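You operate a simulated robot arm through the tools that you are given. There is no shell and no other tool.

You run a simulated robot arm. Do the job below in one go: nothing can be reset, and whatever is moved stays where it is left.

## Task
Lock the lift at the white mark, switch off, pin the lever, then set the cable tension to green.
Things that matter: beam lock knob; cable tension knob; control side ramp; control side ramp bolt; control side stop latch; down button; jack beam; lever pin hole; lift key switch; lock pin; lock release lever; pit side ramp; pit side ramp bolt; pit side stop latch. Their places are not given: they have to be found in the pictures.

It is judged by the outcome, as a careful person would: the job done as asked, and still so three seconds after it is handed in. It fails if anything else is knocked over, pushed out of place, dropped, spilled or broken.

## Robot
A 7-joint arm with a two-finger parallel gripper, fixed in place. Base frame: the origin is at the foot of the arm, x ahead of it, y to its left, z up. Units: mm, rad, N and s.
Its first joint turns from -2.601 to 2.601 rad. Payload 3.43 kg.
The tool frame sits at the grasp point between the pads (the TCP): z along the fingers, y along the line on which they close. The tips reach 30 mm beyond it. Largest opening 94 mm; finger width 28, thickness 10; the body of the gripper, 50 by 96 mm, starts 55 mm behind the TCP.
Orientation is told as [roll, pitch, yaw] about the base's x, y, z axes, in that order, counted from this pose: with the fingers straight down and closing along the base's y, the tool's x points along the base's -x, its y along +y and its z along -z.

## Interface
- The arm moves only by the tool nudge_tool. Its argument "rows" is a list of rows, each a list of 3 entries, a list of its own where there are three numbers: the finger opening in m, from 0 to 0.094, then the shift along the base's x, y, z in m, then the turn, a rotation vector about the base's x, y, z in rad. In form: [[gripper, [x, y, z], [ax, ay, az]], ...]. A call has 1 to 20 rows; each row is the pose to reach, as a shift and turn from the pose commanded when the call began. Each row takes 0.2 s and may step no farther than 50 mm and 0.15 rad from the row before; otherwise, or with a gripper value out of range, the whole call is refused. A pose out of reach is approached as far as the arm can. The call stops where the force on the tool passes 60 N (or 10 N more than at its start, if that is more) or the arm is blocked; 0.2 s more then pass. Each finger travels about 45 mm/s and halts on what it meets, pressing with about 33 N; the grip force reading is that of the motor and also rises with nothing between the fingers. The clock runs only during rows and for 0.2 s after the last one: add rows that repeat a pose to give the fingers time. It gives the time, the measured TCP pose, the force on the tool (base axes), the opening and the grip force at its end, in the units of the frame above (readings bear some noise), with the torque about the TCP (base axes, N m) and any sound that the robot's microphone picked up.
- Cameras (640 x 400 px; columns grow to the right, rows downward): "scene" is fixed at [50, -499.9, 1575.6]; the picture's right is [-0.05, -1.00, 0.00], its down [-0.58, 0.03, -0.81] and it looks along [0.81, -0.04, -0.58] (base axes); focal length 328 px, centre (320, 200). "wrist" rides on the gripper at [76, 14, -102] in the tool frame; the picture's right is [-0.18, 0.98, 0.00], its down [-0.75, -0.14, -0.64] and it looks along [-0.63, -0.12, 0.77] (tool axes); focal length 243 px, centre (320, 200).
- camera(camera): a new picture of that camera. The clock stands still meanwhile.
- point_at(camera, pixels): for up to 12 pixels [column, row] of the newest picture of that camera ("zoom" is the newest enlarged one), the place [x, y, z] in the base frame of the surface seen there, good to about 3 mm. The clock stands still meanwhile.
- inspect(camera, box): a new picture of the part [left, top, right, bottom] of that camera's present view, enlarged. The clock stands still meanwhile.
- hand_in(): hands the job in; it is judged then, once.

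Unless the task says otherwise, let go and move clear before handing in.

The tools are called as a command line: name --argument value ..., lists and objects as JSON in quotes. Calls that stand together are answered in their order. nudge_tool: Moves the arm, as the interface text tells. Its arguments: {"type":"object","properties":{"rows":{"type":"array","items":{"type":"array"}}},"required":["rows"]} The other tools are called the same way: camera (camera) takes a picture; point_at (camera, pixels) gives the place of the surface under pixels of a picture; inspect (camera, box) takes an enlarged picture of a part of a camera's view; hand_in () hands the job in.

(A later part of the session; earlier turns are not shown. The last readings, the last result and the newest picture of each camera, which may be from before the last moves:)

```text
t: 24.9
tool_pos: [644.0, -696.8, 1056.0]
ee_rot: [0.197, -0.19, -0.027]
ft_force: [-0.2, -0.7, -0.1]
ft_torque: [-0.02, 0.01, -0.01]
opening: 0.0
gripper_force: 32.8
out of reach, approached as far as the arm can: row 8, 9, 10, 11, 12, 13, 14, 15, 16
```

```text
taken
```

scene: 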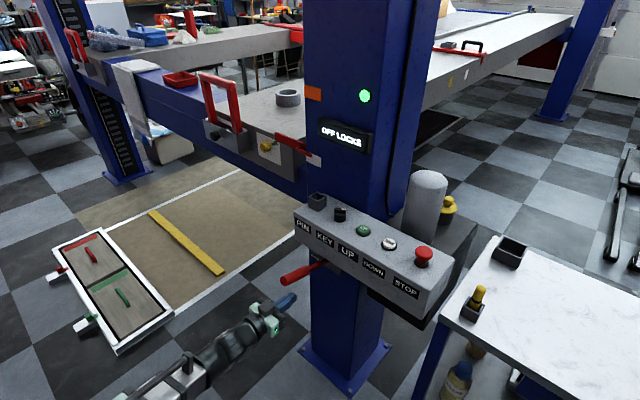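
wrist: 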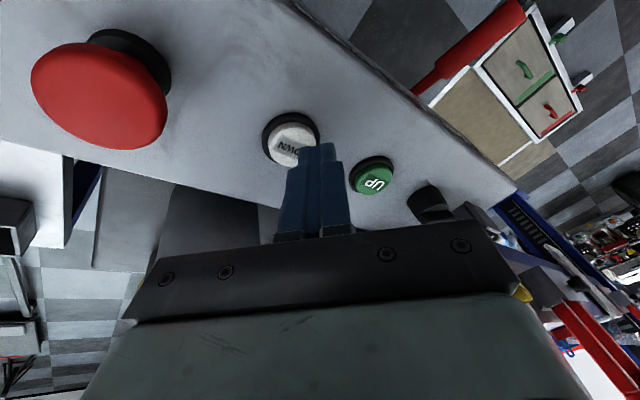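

The arm got held a bit tilted (roll 0.20, pitch -0.19) so the tips lie beside DOWN. I'll rise and pull in to let it recover its orientation.

nudge_tool --rows '[[0.0, [-0.02, 0.03, 0.03], [0, 0, 0]], [0.0, [-0.04, 0.06, 0.04], [0, 0, 0]], [0.0, [-0.06, 0.1, 0.04], [0, 0, 0]], [0.0, [-0.06, 0.1, 0.04], [0, 0, 0]]]'

```text
t: 25.9
tool_pos: [586.0, -599.9, 1095.8]
ee_rot: [0.198, -0.188, -0.026]
ft_force: [0.5, 0.3, -0.9]
ft_torque: [0.03, -0.04, -0.02]
opening: 0.0
gripper_force: 33.4
```

The tilt became the commanded one, so I'll correct it explicitly.

nudge_tool --rows '[[0.0, [0, 0, 0], [-0.1, 0.094, 0.013]], [0.0, [0, 0, 0], [-0.198, 0.188, 0.026]], [0.0, [0, 0, 0], [-0.198, 0.188, 0.026]]]'

```text
t: 26.7
tool_pos: [585.1, -596.5, 1098.8]
ee_rot: [0.188, -0.187, -0.019]
ft_force: [0.4, -0.4, -0.1]
ft_torque: [0.01, -0.03, -0.01]
opening: 0.0
gripper_force: 33.0
out of reach, approached as far as the arm can: row 1, 2, 3
```

The arm seems to be at a joint limit there. I'll try turning in yaw while levelling, in case that frees it.

nudge_tool --rows '[[0.0, [0, 0, 0.02], [0, 0, -0.14]], [0.0, [0, 0, 0.02], [0, 0, -0.28]], [0.0, [0, 0, 0.02], [0, 0, -0.42]], [0.0, [0, 0, 0.02], [0, 0, -0.56]]]'

camera --camera "scene"

```text
t: 27.7
tool_pos: [582.9, -597.2, 1117.0]
ee_rot: [0.221, -0.197, -0.582]
ft_force: [-0.2, -0.9, -0.3]
ft_torque: [0.04, 0.0, -0.02]
opening: 0.2
gripper_force: 33.0
```

```text
taken
```

scene: 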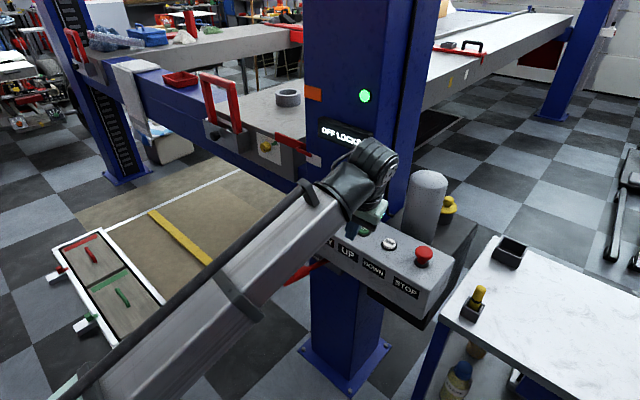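

Yaw is free. Now trying to level from here.

nudge_tool --rows '[[0.0, [0, 0, 0], [-0.04, 0.14, 0]], [0.0, [0, 0, 0], [-0.08, 0.28, 0]], [0.0, [0, 0, 0], [-0.08, 0.28, 0]]]'

```text
t: 28.5
tool_pos: [578.1, -598.8, 1124.0]
ee_rot: [0.239, -0.119, -0.568]
ft_force: [1.0, -0.4, -0.7]
ft_torque: [0.0, -0.01, -0.01]
opening: 0.1
gripper_force: 33.2
out of reach, approached as far as the arm can: row 1, 2, 3
```

Still limited. I'll extend to near the starting pose (699,-698,1240), where the arm is stretched and was level, and level there.

nudge_tool --rows '[[0.0, [0.02, -0.02, 0.03], [0, 0, 0.1]], [0.0, [0.045, -0.04, 0.06], [0, 0, 0.2]], [0.0, [0.07, -0.06, 0.09], [0, 0, 0.3]], [0.0, [0.09, -0.075, 0.11], [0, 0, 0.4]], [0.0, [0.11, -0.09, 0.115], [0, 0, 0.5]], [0.0, [0.12, -0.1, 0.115], [0, 0, 0.568]], [0.0, [0.12, -0.1, 0.115], [0, 0, 0.568]]]'

nudge_tool --rows '[[0.0, [0, 0, 0], [-0.1, 0.06, 0]], [0.0, [0, 0, 0], [-0.2, 0.12, 0]], [0.0, [0, 0, 0], [-0.24, 0.16, 0]], [0.0, [0, 0, 0], [-0.24, 0.16, 0]]]'

```text
t: 30.1
tool_pos: [711.3, -700.7, 1214.5]
ee_rot: [0.208, -0.157, -0.006]
ft_force: [-0.3, -0.1, 0.3]
ft_torque: [-0.01, 0.01, 0.0]
opening: 0.0
gripper_force: 33.1
out of reach, approached as far as the arm can: row 3, 4, 5, 6, 7
```

```text
t: 31.1
tool_pos: [710.6, -701.1, 1214.7]
ee_rot: [0.21, -0.159, -0.009]
ft_force: [-0.1, -0.6, -0.2]
ft_torque: [-0.01, 0.0, -0.02]
opening: 0.1
gripper_force: 33.0
out of reach, approached as far as the arm can: row 1, 2, 3, 4
```

The tilt is stuck along the tangential direction—a joint-limit artefact from the yaw move. I'll return toward a central location and level there.

nudge_tool --rows '[[0.0, [-0.02, 0.04, -0.02], [0, 0, 0]], [0.0, [-0.04, 0.08, -0.04], [0, 0, 0]], [0.0, [-0.06, 0.12, -0.06], [0, 0, 0]], [0.0, [-0.07, 0.16, -0.08], [0, 0, 0]], [0.0, [-0.07, 0.2, -0.1], [0, 0, 0]], [0.0, [-0.07, 0.24, -0.11], [0, 0, 0]], [0.0, [-0.07, 0.28, -0.12], [0, 0, 0]], [0.0, [-0.07, 0.32, -0.12], [-0.1, 0.05, 0]], [0.0, [-0.07, 0.36, -0.12], [-0.2, 0.1, 0]], [0.0, [-0.07, 0.36, -0.12], [-0.21, 0.16, 0]], [0.0, [-0.07, 0.36, -0.12], [-0.21, 0.16, 0]]]'

camera --camera "scene"

```text
t: 33.5
tool_pos: [632.8, -342.6, 1105.4]
ee_rot: [0.199, -0.168, 0.002]
ft_force: [-0.6, 0.0, 0.3]
ft_torque: [0.01, -0.01, 0.03]
opening: 0.0
gripper_force: 33.4
out of reach, approached as far as the arm can: row 8, 9, 10, 11
```

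```text
taken
```

scene: 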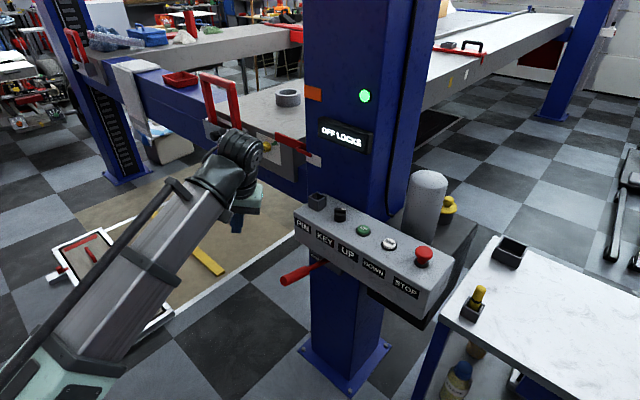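

I'll test whether the limit depends on radial tilt: command a radially outward tilt with zero tangential tilt.

nudge_tool --rows '[[0.0, [0, 0, 0], [-0.1, -0.046, 0]], [0.0, [0, 0, 0], [-0.2, -0.092, 0]], [0.0, [0, 0, 0], [-0.3, -0.138, 0]], [0.0, [0, 0, 0], [-0.387, -0.184, 0]], [0.0, [0, 0, 0], [-0.387, -0.184, 0]]]'

```text
t: 34.7
tool_pos: [612.7, -365.6, 1110.8]
ee_rot: [0.027, -0.391, 0.072]
ft_force: [-0.5, 0.2, 0.8]
ft_torque: [0.02, 0.0, 0.0]
opening: 0.1
gripper_force: 33.1
out of reach, approached as far as the arm can: row 1, 2, 3, 4, 5
```

The remaining limit looks like a forearm-roll flip from passing near wrist alignment. I'll go back to the horizontal pose and measure the forearm's direction so I can pass back through it properly.

nudge_tool --rows '[[0.0, [0.005, -0.005, -0.015], [0, -0.14, 0]], [0.0, [0.01, -0.01, -0.03], [0, -0.28, 0]], [0.0, [0.02, -0.015, -0.045], [0, -0.42, 0]], [0.0, [0.03, -0.02, -0.06], [0, -0.56, 0]], [0.0, [0.04, -0.025, -0.075], [0, -0.7, 0]], [0.0, [0.05, -0.03, -0.09], [0, -0.84, 0]], [0.0, [0.06, -0.03, -0.1], [0, -0.98, 0]], [0.0, [0.06, -0.03, -0.1], [0, -1.1, 0]], [0.0, [0.06, -0.03, -0.1], [0, -1.1, 0]]]'

camera --camera "scene"

```text
t: 36.7
tool_pos: [672.9, -396.3, 1011.0]
ee_rot: [-0.652, -1.468, 0.71]
ft_force: [0.0, -0.7, -0.5]
ft_torque: [0.02, 0.0, 0.0]
opening: 0.4
gripper_force: 33.3
```

```text
taken
```

scene: 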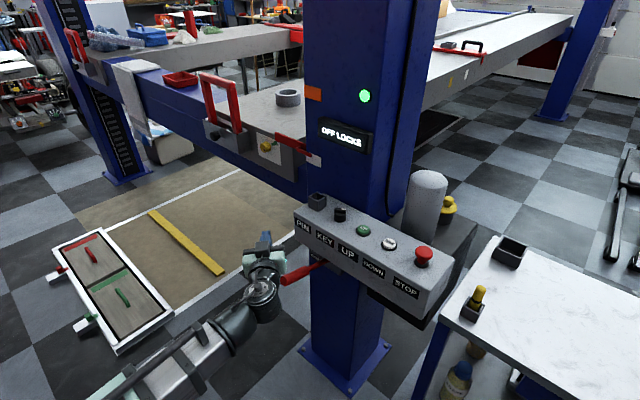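

point_at --camera "scene" --pixels '[[262, 292], [245, 310], [225, 335], [200, 345], [160, 375], [180, 360], [140, 385], [270, 268], [263, 240], [215, 320], [150, 362]]'

inspect --camera "scene" --box '[80, 220, 340, 400]'

```text
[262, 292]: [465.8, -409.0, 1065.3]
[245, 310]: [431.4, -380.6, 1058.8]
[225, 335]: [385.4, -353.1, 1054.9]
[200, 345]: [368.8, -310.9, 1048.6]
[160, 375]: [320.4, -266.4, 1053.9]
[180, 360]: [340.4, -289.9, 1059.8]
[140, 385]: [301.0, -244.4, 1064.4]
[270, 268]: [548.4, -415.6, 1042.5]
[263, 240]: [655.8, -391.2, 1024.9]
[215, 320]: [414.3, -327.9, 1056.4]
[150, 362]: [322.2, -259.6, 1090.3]
```

```text
2.22 times, centred on (210, 310) of scene
```

zoom: 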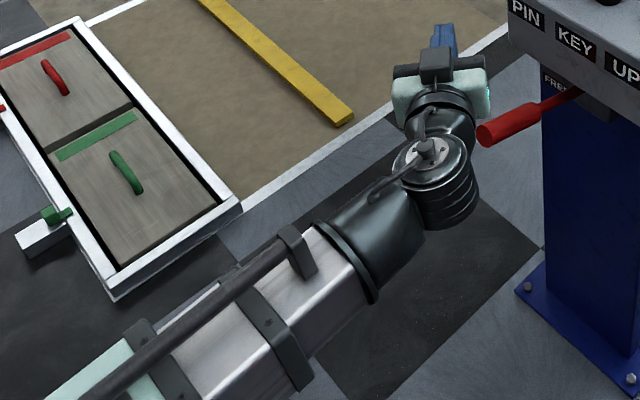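

The forearm is horizontal, pointing (0.7,-0.7), with the wrist at about (465,-405,1010) and the tool bent 48° left of it. I'll back off a bit for clearance, then re-measure before swinging through the alignment.

nudge_tool --rows '[[0.0, [-0.015, 0.015, 0.03], [0, 0, 0]], [0.0, [-0.03, 0.03, 0.06], [0, 0, 0]], [0.0, [-0.04, 0.04, 0.08], [0, 0, 0]], [0.0, [-0.04, 0.04, 0.08], [0, 0, 0]]]'

camera --camera "scene"

inspect --camera "scene" --box '[80, 220, 340, 400]'

point_at --camera "zoom" --pixels '[[427, 148], [380, 225], [330, 255], [280, 310], [240, 350], [350, 240], [300, 330]]'

```text
t: 37.7
tool_pos: [632.6, -353.7, 1091.5]
ee_rot: [-0.638, -1.467, 0.695]
ft_force: [0.2, 0.0, 0.1]
ft_torque: [0.01, -0.04, -0.02]
opening: 0.0
gripper_force: 32.9
```

```text
taken
```

scene: 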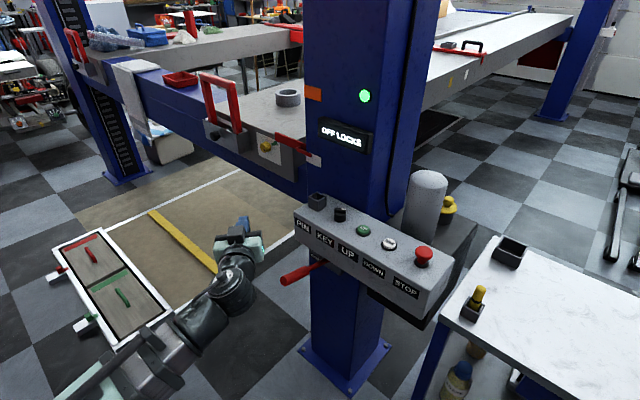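

```text
2.22 times, centred on (210, 310) of scene
```

zoom: 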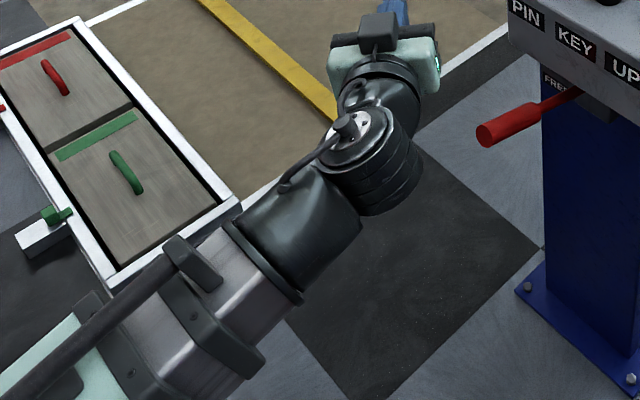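

```text
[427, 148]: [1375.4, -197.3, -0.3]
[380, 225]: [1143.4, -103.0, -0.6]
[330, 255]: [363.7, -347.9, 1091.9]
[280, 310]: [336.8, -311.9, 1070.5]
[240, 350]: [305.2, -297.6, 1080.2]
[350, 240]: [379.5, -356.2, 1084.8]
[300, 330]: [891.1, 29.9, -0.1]
```

point_at --camera "zoom" --pixels '[[352, 125], [300, 205], [270, 240], [225, 265], [150, 310], [190, 335], [250, 215], [390, 60]]'

```text
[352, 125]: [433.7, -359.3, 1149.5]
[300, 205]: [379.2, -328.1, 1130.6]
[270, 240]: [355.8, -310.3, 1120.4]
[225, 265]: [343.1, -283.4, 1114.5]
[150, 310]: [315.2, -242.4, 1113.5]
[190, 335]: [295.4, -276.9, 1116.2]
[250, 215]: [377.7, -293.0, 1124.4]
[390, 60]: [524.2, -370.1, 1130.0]
```

The forearm points about (0.73,-0.68,0.12). I'll swing the tool about the wrist straight through that direction to the right side (pure last-bend motion), keeping the wrist fixed.

nudge_tool --rows '[[0.0, [-0.002, -0.0282, 0.007], [-0.009, -0.0337, -0.1355]], [0.0, [-0.0039, -0.0561, 0.0142], [-0.0181, -0.0675, -0.271]], [0.0, [-0.0118, -0.0831, 0.0215], [-0.0271, -0.1012, -0.4066]], [0.0, [-0.0236, -0.1087, 0.0286], [-0.0361, -0.135, -0.5421]], [0.0, [-0.039, -0.1324, 0.0355], [-0.0452, -0.1687, -0.6776]], [0.0, [-0.0576, -0.1537, 0.0421], [-0.0542, -0.2024, -0.8131]], [0.0, [-0.0792, -0.1723, 0.0481], [-0.0632, -0.2362, -0.9486]], [0.0, [-0.1032, -0.1877, 0.0536], [-0.0722, -0.2699, -1.0842]], [0.0, [-0.1293, -0.1996, 0.0583], [-0.0813, -0.3037, -1.2197]], [0.0, [-0.1569, -0.2079, 0.0622], [-0.0903, -0.3374, -1.3552]]]'

camera --camera "scene"

```text
t: 39.9
tool_pos: [478.3, -563.3, 1152.1]
ee_rot: [2.897, -1.348, 2.07]
ft_force: [0.0, 0.3, -0.5]
ft_torque: [0.0, 0.02, -0.01]
opening: 0.0
gripper_force: 32.6
out of reach, approached as far as the arm can: row 7
```

```text
taken
```

scene: 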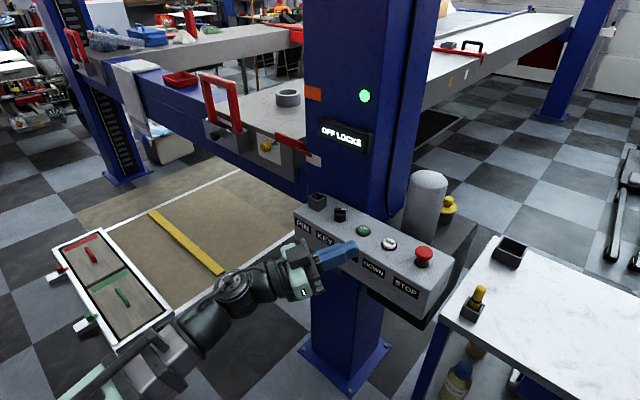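

The tool swung through cleanly to the right side. Now I'll rotate it down to vertical while moving to a clear spot in front of the panel.

nudge_tool --rows '[[0.0, [0.007, 0.0, -0.005], [0.1357, 0.0346, 0]], [0.0, [0.014, 0.0, -0.01], [0.2713, 0.0692, 0]], [0.0, [0.021, 0.0, -0.015], [0.407, 0.1037, 0]], [0.0, [0.028, 0.0, -0.02], [0.5426, 0.1383, 0]], [0.0, [0.035, 0.0, -0.025], [0.6783, 0.1729, 0]], [0.0, [0.042, 0.0, -0.03], [0.814, 0.2075, 0]], [0.0, [0.049, 0.0, -0.035], [0.9496, 0.2421, 0]], [0.0, [0.056, 0.0, -0.04], [1.0853, 0.2766, 0]], [0.0, [0.063, 0.0, -0.045], [1.2209, 0.3112, 0]], [0.0, [0.07, 0.0, -0.05], [1.3566, 0.3458, 0]], [0.0, [0.077, 0.0, -0.055], [1.4923, 0.3804, 0]], [0.0, [0.084, 0.0, -0.06], [1.6279, 0.415, 0]], [0.0, [0.091, 0.0, -0.062], [1.734, 0.442, 0]], [0.0, [0.091, 0.0, -0.062], [1.734, 0.442, 0]]]'

camera --camera "scene"

camera --camera "wrist"

```text
t: 42.9
tool_pos: [567.6, -563.4, 1091.5]
ee_rot: [0.0, 0.001, -1.376]
ft_force: [-0.2, -0.5, -0.4]
ft_torque: [0.01, 0.0, 0.02]
opening: 0.0
gripper_force: 33.0
```

```text
taken
```

scene: 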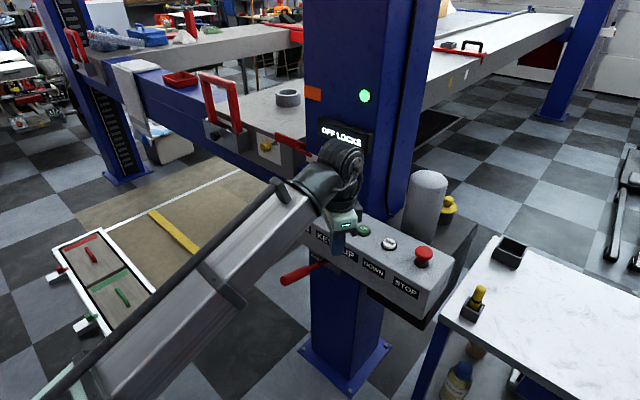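

```text
taken
```

wrist: 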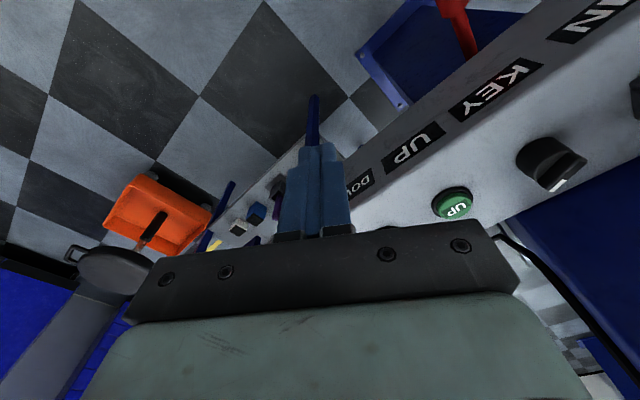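

The tool is now perfectly level (yaw -1.376), so the flip is undone. I'll move above DOWN again.

nudge_tool --rows '[[0.0, [0.02, -0.035, 0.0], [0, 0, 0]], [0.0, [0.04, -0.07, 0.0], [0, 0, 0]], [0.0, [0.06, -0.105, 0.0], [0, 0, 0]], [0.0, [0.078, -0.137, -0.01], [0, 0, 0]], [0.0, [0.078, -0.137, -0.04], [0, 0, 0]], [0.0, [0.078, -0.137, -0.046], [0, 0, 0]]]'

camera --camera "scene"

inspect --camera "scene" --box '[320, 180, 480, 280]'

```text
t: 44.3
tool_pos: [645.6, -700.9, 1044.9]
ee_rot: [0.001, -0.002, -1.375]
ft_force: [0.5, 0.0, 0.1]
ft_torque: [-0.01, 0.02, 0.05]
opening: 0.0
gripper_force: 33.1
```

```text
taken
```

scene: 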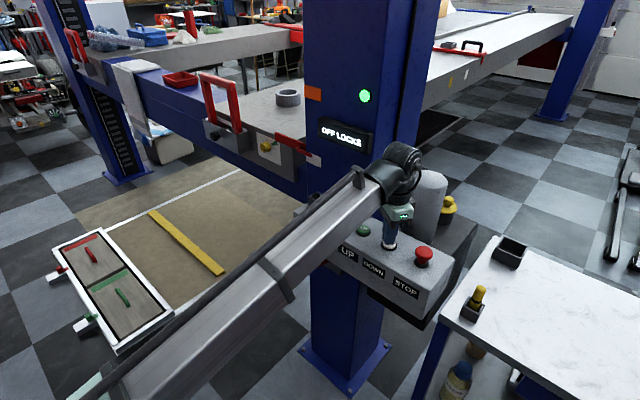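

```text
4.00 times, centred on (400, 230) of scene
```

zoom: 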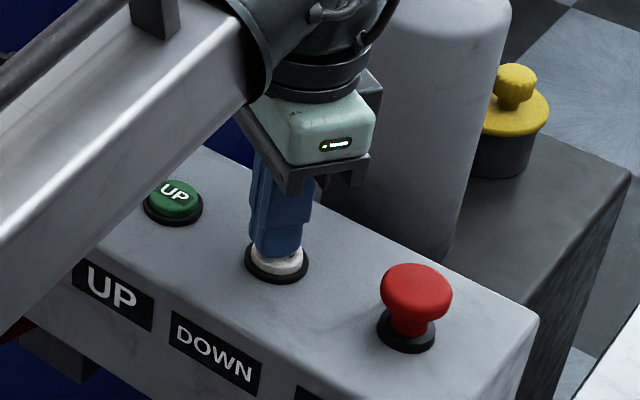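

Fingers are centred over DOWN. I'll press about 8 mm briefly and watch the display and pointer.

nudge_tool --rows '[[0.0, [0, 0, -0.007], [0, 0, 0]]]'

inspect --camera "scene" --box '[240, 70, 400, 170]'

```text
t: 44.7
tool_pos: [645.6, -700.3, 1039.5]
ee_rot: [0.002, 0.0, -1.378]
ft_force: [-0.9, -0.9, 1.2]
ft_torque: [-0.02, -0.02, 0.0]
opening: 0.0
gripper_force: 32.6
heard: click
```

```text
4.00 times, centred on (320, 120) of scene
```

zoom: 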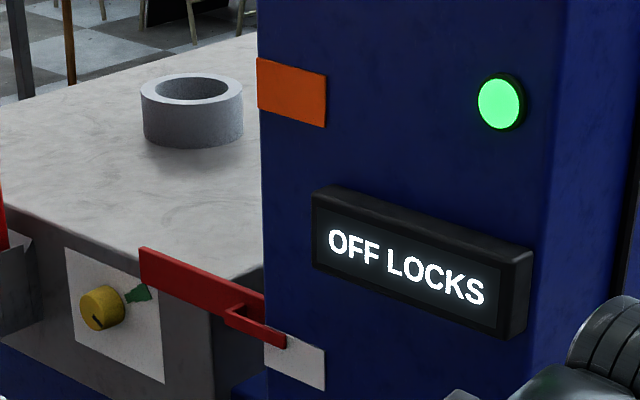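

Click heard, no change yet; holding one more short row.

nudge_tool --rows '[[0.0, [0, 0, -0.001], [0, 0, 0]]]'

inspect --camera "scene" --box '[240, 70, 400, 170]'

```text
t: 45.1
tool_pos: [645.9, -700.9, 1038.1]
ee_rot: [-0.001, 0.0, -1.379]
ft_force: [0.2, -1.4, 2.4]
ft_torque: [-0.05, -0.04, 0.01]
opening: 0.0
gripper_force: 32.7
```

```text
4.00 times, centred on (320, 120) of scene
```

zoom: 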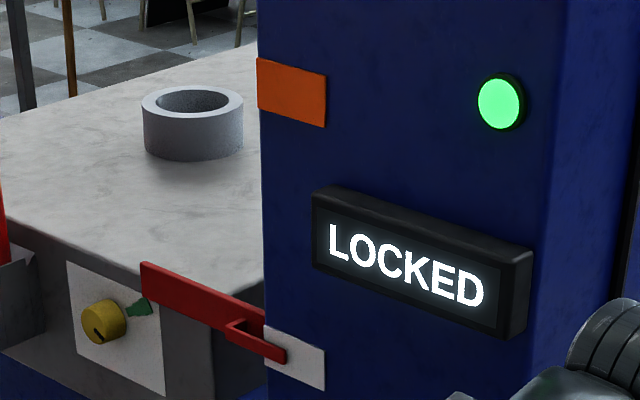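

The display reads LOCKED with the pointer at the white mark. I'll release the button and go view the key from close up with fingers partly open.

nudge_tool --rows '[[0.0, [0, 0, 0.03], [0, 0, 0]], [0.0, [0.0, 0.01, 0.07], [0, 0, 0]], [0.03, [0.03, 0.05, 0.1], [0, 0, 0]], [0.06, [0.06, 0.09, 0.11], [0, 0, 0]], [0.06, [0.09, 0.13, 0.11], [0, 0, 0]], [0.06, [0.1, 0.16, 0.11], [0, 0, 0]], [0.06, [0.1, 0.16, 0.11], [0, 0, 0]]]'

inspect --camera "scene" --box '[240, 70, 400, 170]'

camera --camera "wrist"

```text
refused: row 3 steps farther than a row can; nothing moved
```

```text
4.00 times, centred on (320, 120) of scene
```

zoom: 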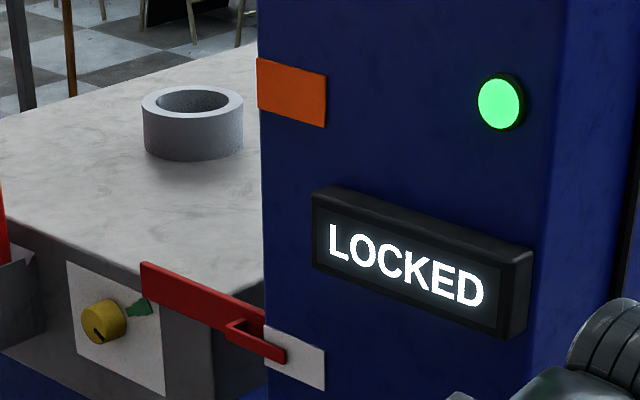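

```text
taken
```

wrist: 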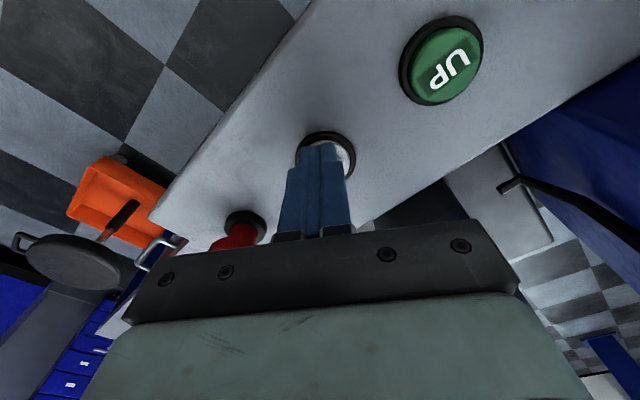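

The call was refused for one over-long step; nothing moved and the display still says LOCKED. Retrying with smaller steps.

nudge_tool --rows '[[0.0, [0, 0, 0.03], [0, 0, 0]], [0.0, [0.0, 0.01, 0.07], [0, 0, 0]], [0.03, [0.02, 0.035, 0.1], [0, 0, 0]], [0.06, [0.045, 0.075, 0.11], [0, 0, 0]], [0.06, [0.07, 0.115, 0.11], [0, 0, 0]], [0.06, [0.095, 0.15, 0.11], [0, 0, 0]], [0.06, [0.1, 0.16, 0.11], [0, 0, 0]]]'

inspect --camera "scene" --box '[240, 70, 400, 170]'

camera --camera "wrist"

```text
t: 46.7
tool_pos: [746.7, -538.2, 1146.2]
ee_rot: [0.0, 0.001, -1.376]
ft_force: [0.2, 0.2, -0.3]
ft_torque: [0.02, 0.0, 0.0]
opening: 60.2
gripper_force: 0.0
```

```text
4.00 times, centred on (320, 120) of scene
```

zoom: 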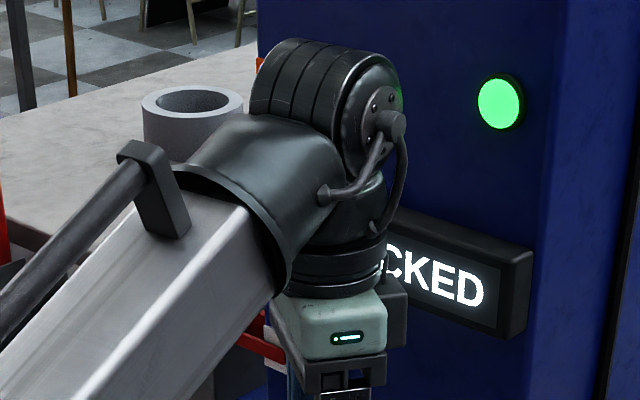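

```text
taken
```

wrist: 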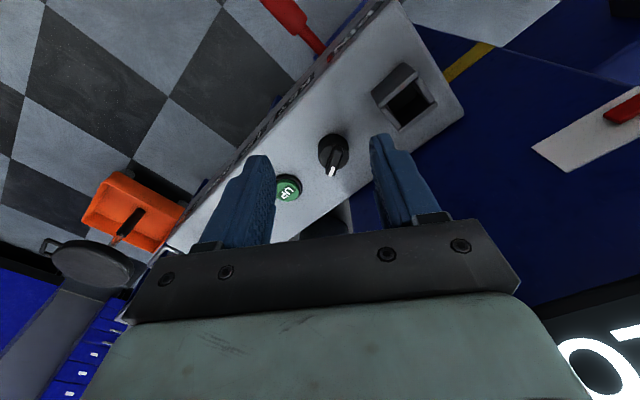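

The key shows at wrist (333,153) between the fingers, with LOCKED still displayed. Zooming in for its position and blade direction.

inspect --camera "wrist" --box '[293, 125, 373, 185]'

point_at --camera "zoom" --pixels '[[268, 320], [300, 250], [330, 180], [345, 130], [300, 160], [370, 200], [250, 220], [390, 130], [225, 170]]'

point_at --camera "wrist" --pixels '[[391, 76], [413, 94], [375, 96], [398, 128], [405, 105], [435, 103], [409, 62]]'

```text
6.67 times, centred on (333, 155) of wrist
```

zoom: 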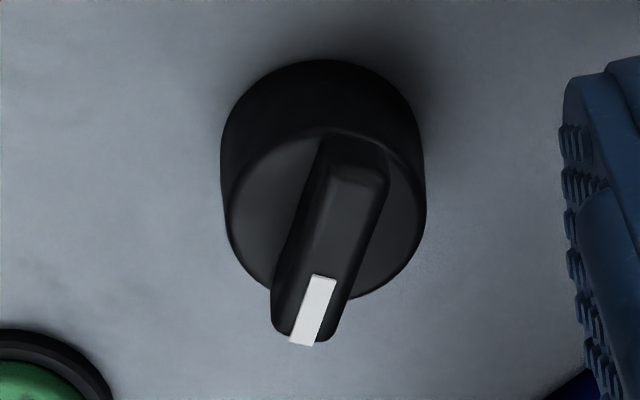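

```text
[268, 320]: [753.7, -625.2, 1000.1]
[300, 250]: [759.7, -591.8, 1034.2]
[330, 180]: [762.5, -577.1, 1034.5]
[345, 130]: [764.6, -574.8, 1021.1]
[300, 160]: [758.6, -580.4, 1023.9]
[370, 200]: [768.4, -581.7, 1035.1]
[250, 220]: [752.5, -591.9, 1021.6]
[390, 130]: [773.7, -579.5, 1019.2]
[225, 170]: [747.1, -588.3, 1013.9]
```

```text
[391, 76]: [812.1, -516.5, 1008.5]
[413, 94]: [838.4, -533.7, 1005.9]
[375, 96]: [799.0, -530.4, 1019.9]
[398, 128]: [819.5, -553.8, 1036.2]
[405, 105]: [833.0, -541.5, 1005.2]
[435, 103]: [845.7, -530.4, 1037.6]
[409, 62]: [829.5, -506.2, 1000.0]
```

The key's base top is z≈1022 and the blade top z≈1034. I'll measure the blade's ends exactly.

point_at --camera "zoom" --pixels '[[308, 330], [318, 290], [332, 240], [350, 190], [355, 175], [290, 300], [345, 295], [318, 180], [383, 190], [340, 255], [312, 255]]'

```text
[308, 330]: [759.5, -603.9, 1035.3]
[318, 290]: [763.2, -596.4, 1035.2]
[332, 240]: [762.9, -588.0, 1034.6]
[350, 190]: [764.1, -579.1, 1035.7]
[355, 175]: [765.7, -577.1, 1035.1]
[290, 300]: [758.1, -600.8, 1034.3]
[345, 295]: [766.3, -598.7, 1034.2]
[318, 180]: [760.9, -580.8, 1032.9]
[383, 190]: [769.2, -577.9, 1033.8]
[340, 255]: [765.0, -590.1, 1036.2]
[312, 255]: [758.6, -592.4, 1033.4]
```

Blade centre is (762.5,-590), direction about -102.5°, width ~9 mm. I'll yaw so the fingers close across it, and then tilt slightly so the wrist leans away from the post/display.

nudge_tool --rows '[[0.04, [0, 0.0, 0], [0, 0, -0.14]], [0.04, [0, 0.0, 0], [0, 0, -0.28]], [0.04, [0, 0.0, 0], [0, 0, -0.413]], [0.04, [0, 0.0, 0], [0, 0, -0.413]]]'

nudge_tool --rows '[[0.04, [0, 0.0, 0], [-0.107, 0.024, 0]], [0.04, [0, 0.0, 0], [-0.215, 0.0475, 0]], [0.04, [0, 0.0, 0], [-0.215, 0.0475, 0]]]'

```text
t: 47.7
tool_pos: [746.9, -540.4, 1146.4]
ee_rot: [0.001, 0.001, -1.791]
ft_force: [-0.4, 0.5, 0.1]
ft_torque: [-0.02, 0.03, -0.01]
opening: 39.9
gripper_force: 0.1
```

```text
t: 48.5
tool_pos: [746.2, -540.8, 1147.5]
ee_rot: [-0.001, -0.222, -1.79]
ft_force: [-0.2, -0.6, 0.0]
ft_torque: [0.02, -0.01, -0.03]
opening: 39.9
gripper_force: 0.2
```

Orientation is right. Moving over the key at a hover height.

nudge_tool --rows '[[0.04, [0.009, -0.022, -0.025], [0, 0, 0]], [0.04, [0.0177, -0.043, -0.05], [0, 0, 0]], [0.04, [0.0177, -0.043, -0.06], [0, 0, 0]]]'

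camera --camera "wrist"

inspect --camera "scene" --box '[270, 110, 430, 230]'

```text
t: 49.3
tool_pos: [765.9, -582.9, 1088.6]
ee_rot: [0.001, -0.219, -1.789]
ft_force: [0.5, -0.2, 0.5]
ft_torque: [-0.01, 0.0, -0.01]
opening: 39.6
gripper_force: 0.1
```

```text
taken
```

wrist: 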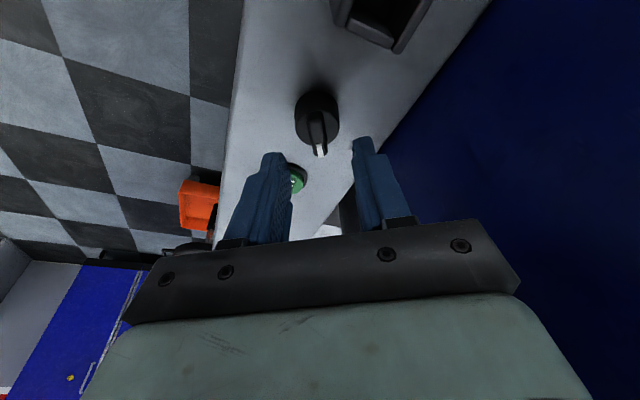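

```text
3.33 times, centred on (350, 170) of scene
```

zoom: 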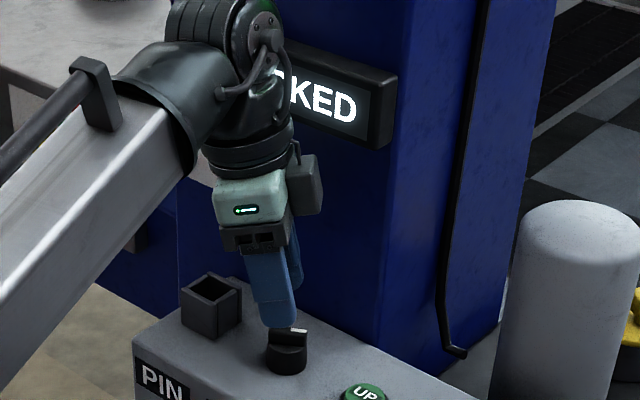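

The blade is centred and aligned between the fingers. Descending 32 mm, then closing on the blade.

nudge_tool --rows '[[0.04, [-0.001, -0.0005, -0.02], [0, 0, 0]], [0.04, [-0.001, -0.0005, -0.032], [0, 0, 0]], [0.04, [-0.001, -0.0005, -0.032], [0, 0, 0]]]'

inspect --camera "scene" --box '[300, 170, 380, 220]'

inspect --camera "wrist" --box '[220, 80, 420, 240]'

```text
t: 50.1
tool_pos: [762.6, -583.7, 1055.2]
ee_rot: [0.003, -0.22, -1.789]
ft_force: [0.6, 0.2, -0.2]
ft_torque: [0.01, -0.03, 0.02]
opening: 40.1
gripper_force: 0.2
```

```text
8.00 times, centred on (340, 195) of scene
```

zoom: 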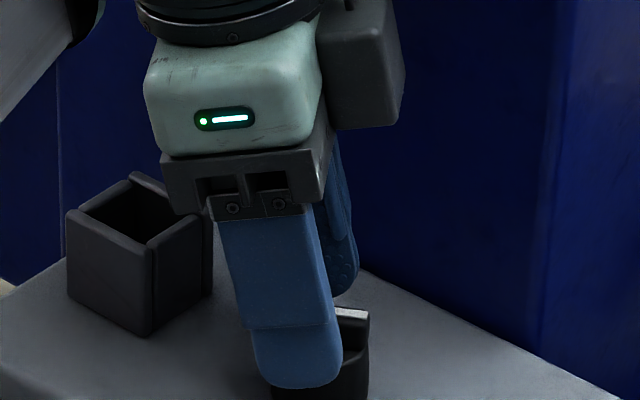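

```text
2.50 times, centred on (320, 160) of wrist
```

zoom: 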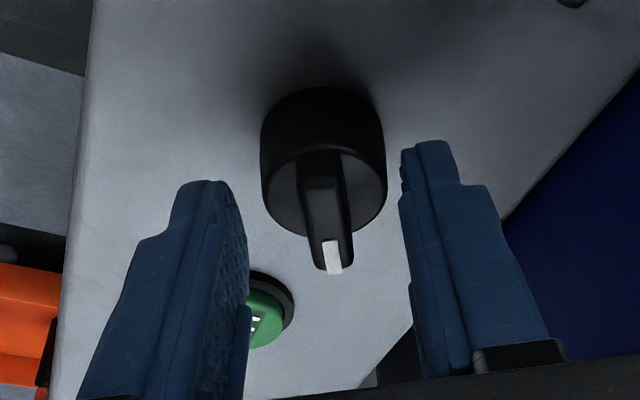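

Fingers straddle the blade. Closing.

nudge_tool --rows '[[0.02, [-0.001, 0, 0], [0, 0, 0]], [0.0, [-0.001, 0, 0], [0, 0, 0]], [0.0, [-0.001, 0, 0], [0, 0, 0]], [0.0, [-0.001, 0, 0], [0, 0, 0]]]'

inspect --camera "wrist" --box '[220, 80, 420, 240]'

```text
t: 51.1
tool_pos: [763.1, -582.9, 1056.3]
ee_rot: [0.005, -0.222, -1.789]
ft_force: [20.8, -0.2, 20.6]
ft_torque: [0.31, -0.42, 0.14]
opening: 10.7
gripper_force: 44.6
```

```text
2.50 times, centred on (320, 160) of wrist
```

zoom: 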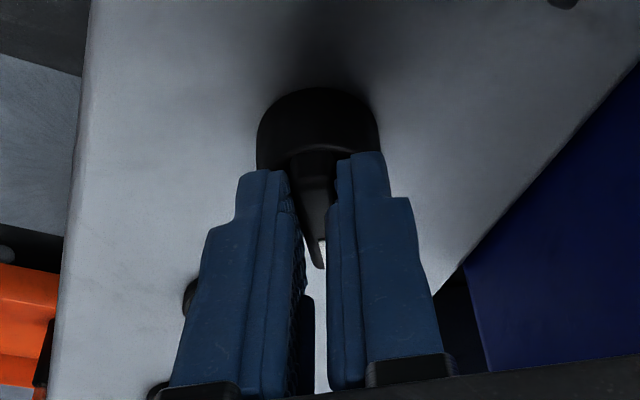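

The grip reads a 20 N sideways (+x) and upward load, so the hand is slightly off-centre and too low. I'll open, shift +2 mm x and +2 mm up, and re-close.

nudge_tool --rows '[[0.03, [0, 0, 0], [0, 0, 0]], [0.03, [0.001, 0, 0.003], [0, 0, 0]], [0.03, [0.002, 0, 0.003], [0, 0, 0]]]'

inspect --camera "wrist" --box '[240, 80, 400, 200]'

point_at --camera "wrist" --pixels '[[318, 155], [322, 165], [316, 145]]'

```text
t: 51.9
tool_pos: [763.5, -582.8, 1056.6]
ee_rot: [0.0, -0.22, -1.791]
ft_force: [-0.5, 0.2, -0.7]
ft_torque: [-0.01, -0.02, -0.01]
opening: 29.9
gripper_force: 0.0
```

```text
3.33 times, centred on (320, 140) of wrist
```

zoom: 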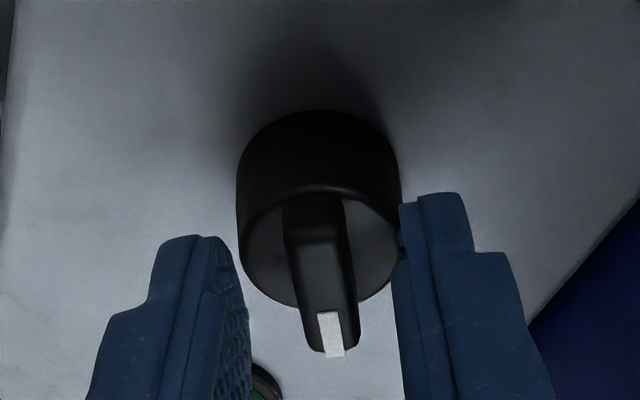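

```text
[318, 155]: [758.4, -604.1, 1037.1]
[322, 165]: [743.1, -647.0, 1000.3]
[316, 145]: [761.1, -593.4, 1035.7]
```

The blade now lines up with the tip centre (zoom (323,263)). Re-closing here.

nudge_tool --rows '[[0.02, [0, 0, 0], [0, 0, 0]], [0.01, [0, 0, 0], [0, 0, 0]], [0.0, [0, 0, 0], [0, 0, 0]], [0.0, [0, 0, 0], [0, 0, 0]]]'

inspect --camera "scene" --box '[300, 170, 380, 220]'

inspect --camera "wrist" --box '[240, 80, 400, 200]'

```text
t: 52.9
tool_pos: [764.0, -584.0, 1057.6]
ee_rot: [0.0, -0.22, -1.79]
ft_force: [-1.0, -0.2, -2.2]
ft_torque: [-0.12, 0.08, -0.04]
opening: 10.9
gripper_force: 44.6
```

```text
8.00 times, centred on (340, 195) of scene
```

zoom: 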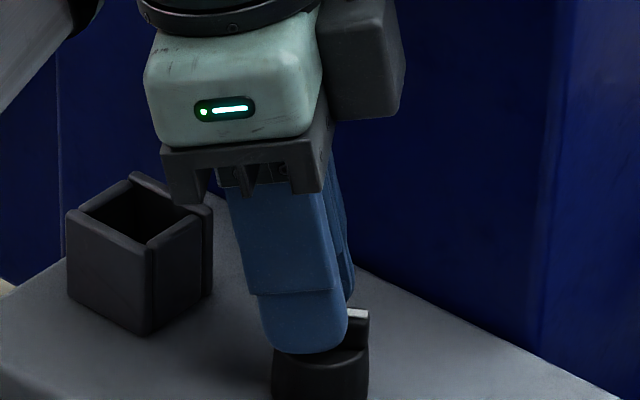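

```text
3.33 times, centred on (320, 140) of wrist
```

zoom: 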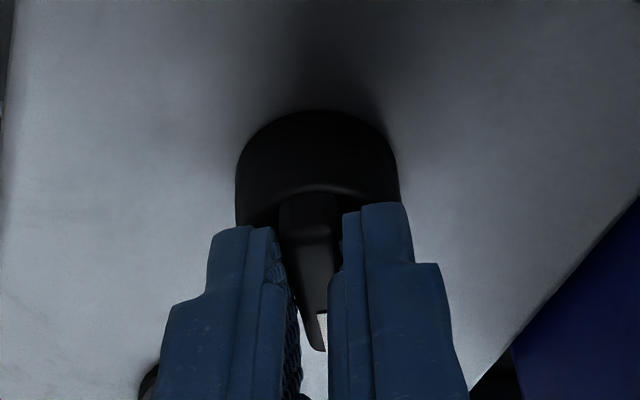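

The grip is now centred with near-zero net force. I'll try turning counter-clockwise (toward the panel's 12 o'clock) by 0.36 rad and check the response.

nudge_tool --rows '[[0.0, [-0.0007, 0.0002, 0], [0, 0, 0.12]], [0.0, [-0.0014, 0.0003, 0], [0, 0, 0.24]], [0.0, [-0.00205, 0.0003, 0], [0, 0, 0.36]]]'

inspect --camera "scene" --box '[270, 70, 430, 230]'

inspect --camera "wrist" --box '[240, 80, 400, 200]'

```text
t: 53.7
tool_pos: [761.0, -583.0, 1057.9]
ee_rot: [0.0, -0.219, -1.428]
ft_force: [-5.4, -0.9, -4.2]
ft_torque: [-0.06, 0.17, -0.05]
opening: 10.7
gripper_force: 44.4
```

```text
2.50 times, centred on (350, 150) of scene
```

zoom: 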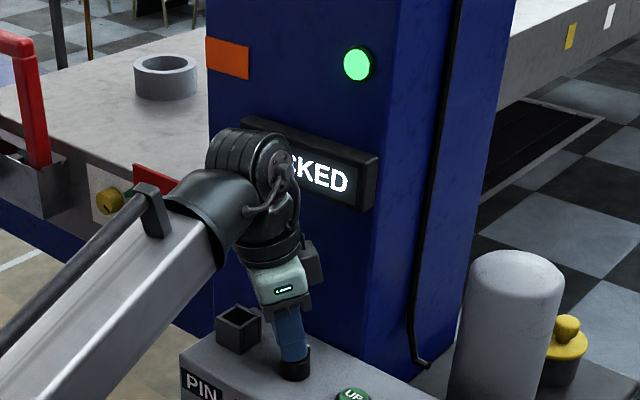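

```text
3.33 times, centred on (320, 140) of wrist
```

zoom: 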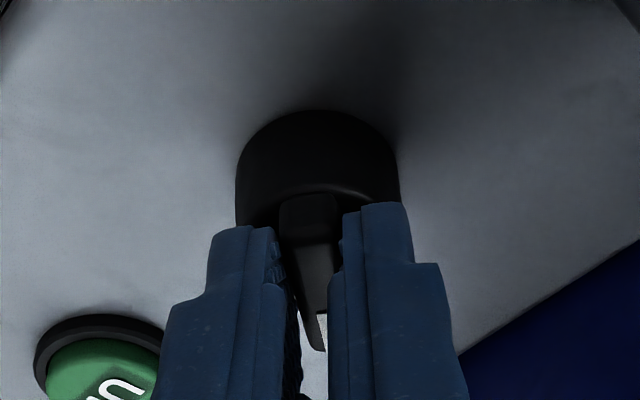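

The key turns freely with the hand. Continuing to about 60° total.

nudge_tool --rows '[[0.0, [-0.0006, -0.0001, 0], [0, 0, 0.12]], [0.0, [-0.0013, -0.0002, 0], [0, 0, 0.24]], [0.0, [-0.002, -0.0005, 0], [0, 0, 0.36]], [0.0, [-0.0026, -0.0008, 0], [0, 0, 0.48]], [0.0, [-0.0032, -0.0012, 0], [0, 0, 0.6]], [0.0, [-0.0036, -0.0015, 0], [0, 0, 0.69]]]'

inspect --camera "scene" --box '[270, 70, 430, 230]'

inspect --camera "wrist" --box '[240, 80, 400, 200]'

```text
t: 55.1
tool_pos: [756.8, -587.0, 1057.3]
ee_rot: [-0.001, -0.218, -0.74]
ft_force: [-22.0, -6.4, -11.5]
ft_torque: [-0.06, 0.48, -1.62]
opening: 11.4
gripper_force: 45.0
```

```text
2.50 times, centred on (350, 150) of scene
```

zoom: 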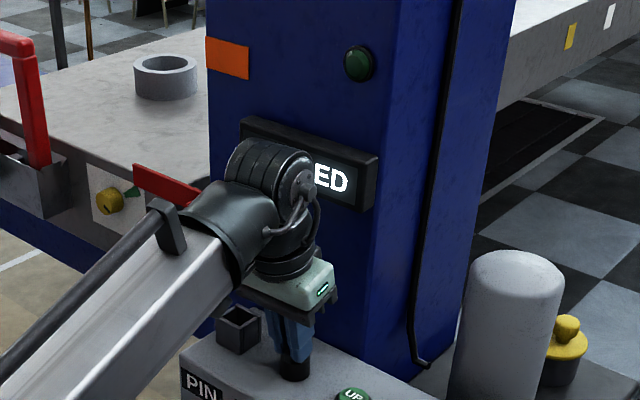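

```text
3.33 times, centred on (320, 140) of wrist
```

zoom: 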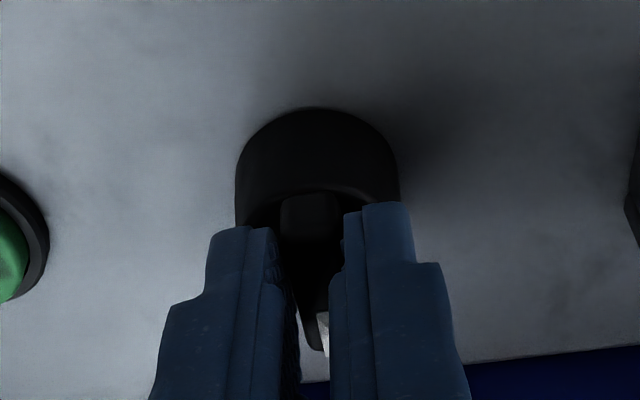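

The green lamp is out and the torque (-1.6 N·m) shows the key is at its OFF stop. I'll ease, open and lift straight up.

nudge_tool --rows '[[0.0, [0.0, 0.0, 0], [0, 0, -0.02]], [0.02, [0.001, 0, 0], [0, 0, -0.02]], [0.04, [0.001, 0, 0], [0, 0, -0.02]], [0.04, [0.001, 0, 0.0], [0, 0, -0.02]], [0.04, [0.0, 0.005, 0.03], [0, 0, -0.02]], [0.04, [-0.01, 0.015, 0.07], [0, 0, -0.02]]]'

inspect --camera "scene" --box '[270, 70, 430, 230]'

camera --camera "wrist"

```text
t: 56.5
tool_pos: [748.3, -569.8, 1126.8]
ee_rot: [0.0, -0.22, -0.762]
ft_force: [0.1, 0.6, -0.8]
ft_torque: [-0.05, 0.0, -0.01]
opening: 39.8
gripper_force: 0.1
```

```text
2.50 times, centred on (350, 150) of scene
```

zoom: 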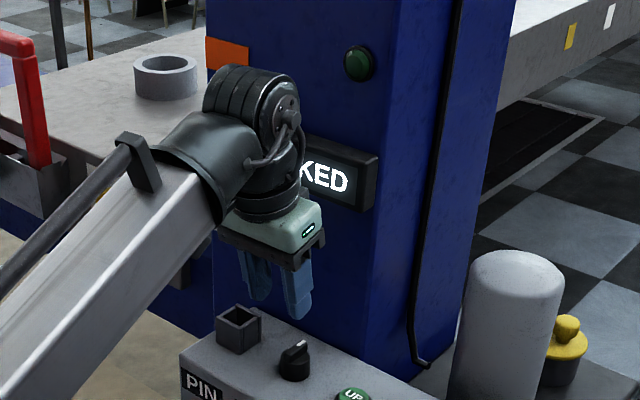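

```text
taken
```

wrist: 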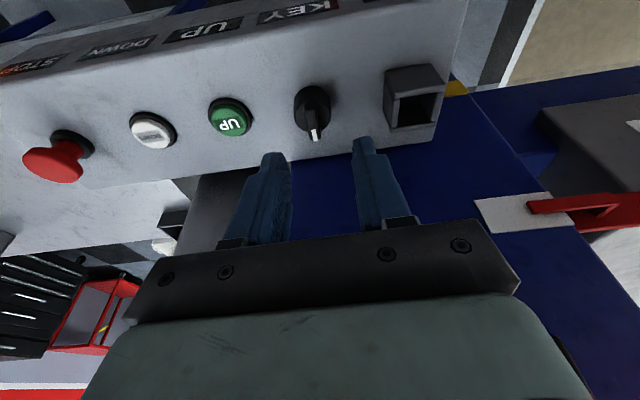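

The key is off and LOCKED remains. Now I'll measure the PIN socket at wrist (412,98).

inspect --camera "wrist" --box '[370, 50, 460, 140]'

point_at --camera "zoom" --pixels '[[222, 122], [412, 112], [225, 180], [440, 170], [245, 345], [430, 335], [330, 270], [340, 220], [300, 130], [230, 260], [435, 255], [340, 340]]'

```text
4.44 times, centred on (415, 95) of wrist
```

zoom: 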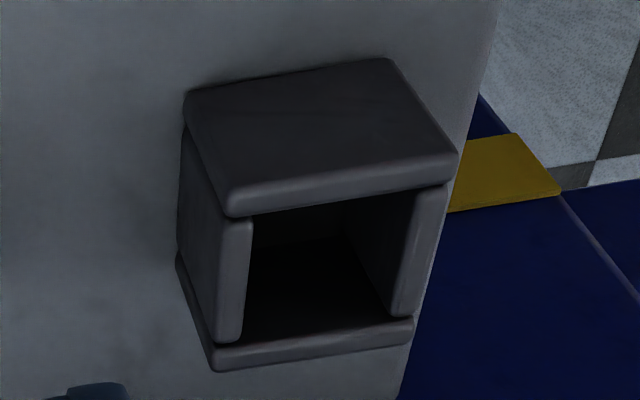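

```text
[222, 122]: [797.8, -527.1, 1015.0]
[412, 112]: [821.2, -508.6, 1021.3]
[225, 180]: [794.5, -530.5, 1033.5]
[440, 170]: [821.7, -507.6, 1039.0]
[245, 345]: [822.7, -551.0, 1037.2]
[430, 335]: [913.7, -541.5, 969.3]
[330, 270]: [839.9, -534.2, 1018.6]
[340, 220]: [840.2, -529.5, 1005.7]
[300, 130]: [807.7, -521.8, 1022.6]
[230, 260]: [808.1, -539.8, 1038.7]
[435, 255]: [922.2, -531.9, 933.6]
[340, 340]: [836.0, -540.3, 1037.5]
```

Socket centre ≈ (822,-530), rim z≈1038. Next I'll travel at height over to the pin side, turning toward it.

nudge_tool --rows '[[0.06, [-0.033, -0.021, 0.02], [0, 0, -0.035]], [0.08, [-0.067, -0.042, 0.03], [0, 0, -0.07]], [0.08, [-0.1, -0.064, 0.03], [0, 0, -0.105]], [0.08, [-0.134, -0.085, 0.03], [0, 0, -0.14]], [0.08, [-0.167, -0.106, 0.03], [0, 0, -0.175]], [0.08, [-0.2, -0.127, 0.03], [0, 0, -0.21]], [0.08, [-0.234, -0.149, 0.03], [0, 0, -0.245]], [0.08, [-0.268, -0.17, 0.02], [0, 0, -0.28]], [0.08, [-0.268, -0.17, 0.02], [0, 0, -0.28]]]'

nudge_tool --rows '[[0.08, [0.0, -0.02, -0.02], [-0.11, -0.065, 0]], [0.08, [0.005, -0.04, -0.05], [-0.22, -0.13, 0]], [0.08, [0.01, -0.06, -0.08], [-0.328, -0.193, 0]], [0.08, [0.012, -0.08, -0.11], [-0.328, -0.193, 0]], [0.08, [0.012, -0.085, -0.12], [-0.328, -0.193, 0]]]'

camera --camera "wrist"

camera --camera "scene"

```text
t: 58.5
tool_pos: [480.0, -742.2, 1148.1]
ee_rot: [0.0, -0.221, -1.038]
ft_force: [0.6, 0.1, 0.8]
ft_torque: [0.0, 0.0, 0.0]
opening: 80.3
gripper_force: 0.1
```

```text
t: 59.7
tool_pos: [491.3, -826.3, 1026.9]
ee_rot: [-0.002, -0.601, -1.04]
ft_force: [-0.4, 0.4, 0.1]
ft_torque: [0.01, 0.01, 0.01]
opening: 80.3
gripper_force: 0.0
```

```text
taken
```

wrist: 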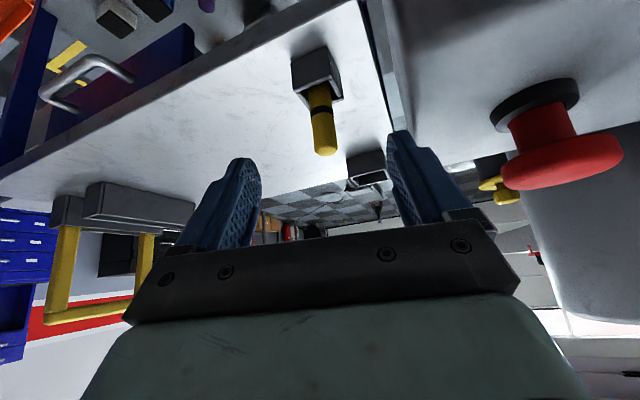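

```text
taken
```

scene: 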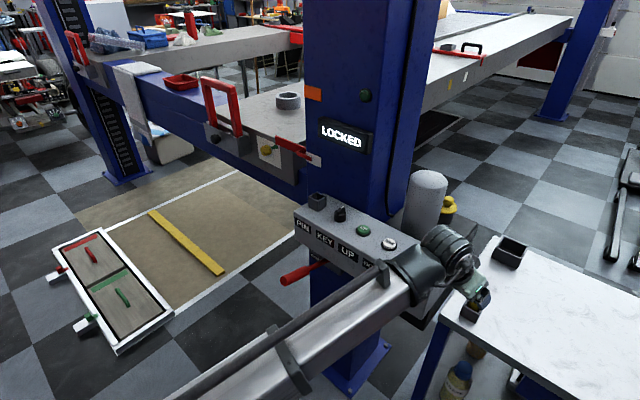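

The pin is in view at wrist (322,120). Zooming to measure it and its holder.

inspect --camera "wrist" --box '[270, 30, 400, 170]'

point_at --camera "wrist" --pixels '[[325, 147], [323, 130], [321, 115], [320, 95], [313, 125], [332, 125], [300, 60], [334, 55], [297, 90], [340, 85], [315, 50], [360, 120]]'

```text
2.86 times, centred on (335, 100) of wrist
```

zoom: 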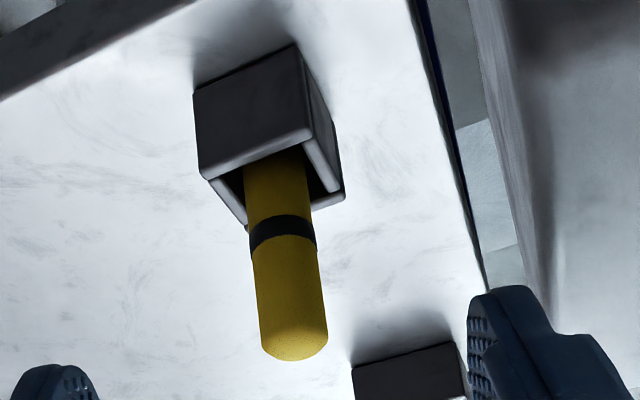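

```text
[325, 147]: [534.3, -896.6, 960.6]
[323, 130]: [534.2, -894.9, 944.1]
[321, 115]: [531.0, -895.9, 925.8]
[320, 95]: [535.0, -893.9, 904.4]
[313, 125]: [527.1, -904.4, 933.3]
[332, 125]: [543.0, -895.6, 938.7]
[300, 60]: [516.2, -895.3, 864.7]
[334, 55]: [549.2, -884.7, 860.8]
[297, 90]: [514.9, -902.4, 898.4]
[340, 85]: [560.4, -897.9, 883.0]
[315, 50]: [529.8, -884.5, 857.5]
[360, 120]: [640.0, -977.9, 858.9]
```

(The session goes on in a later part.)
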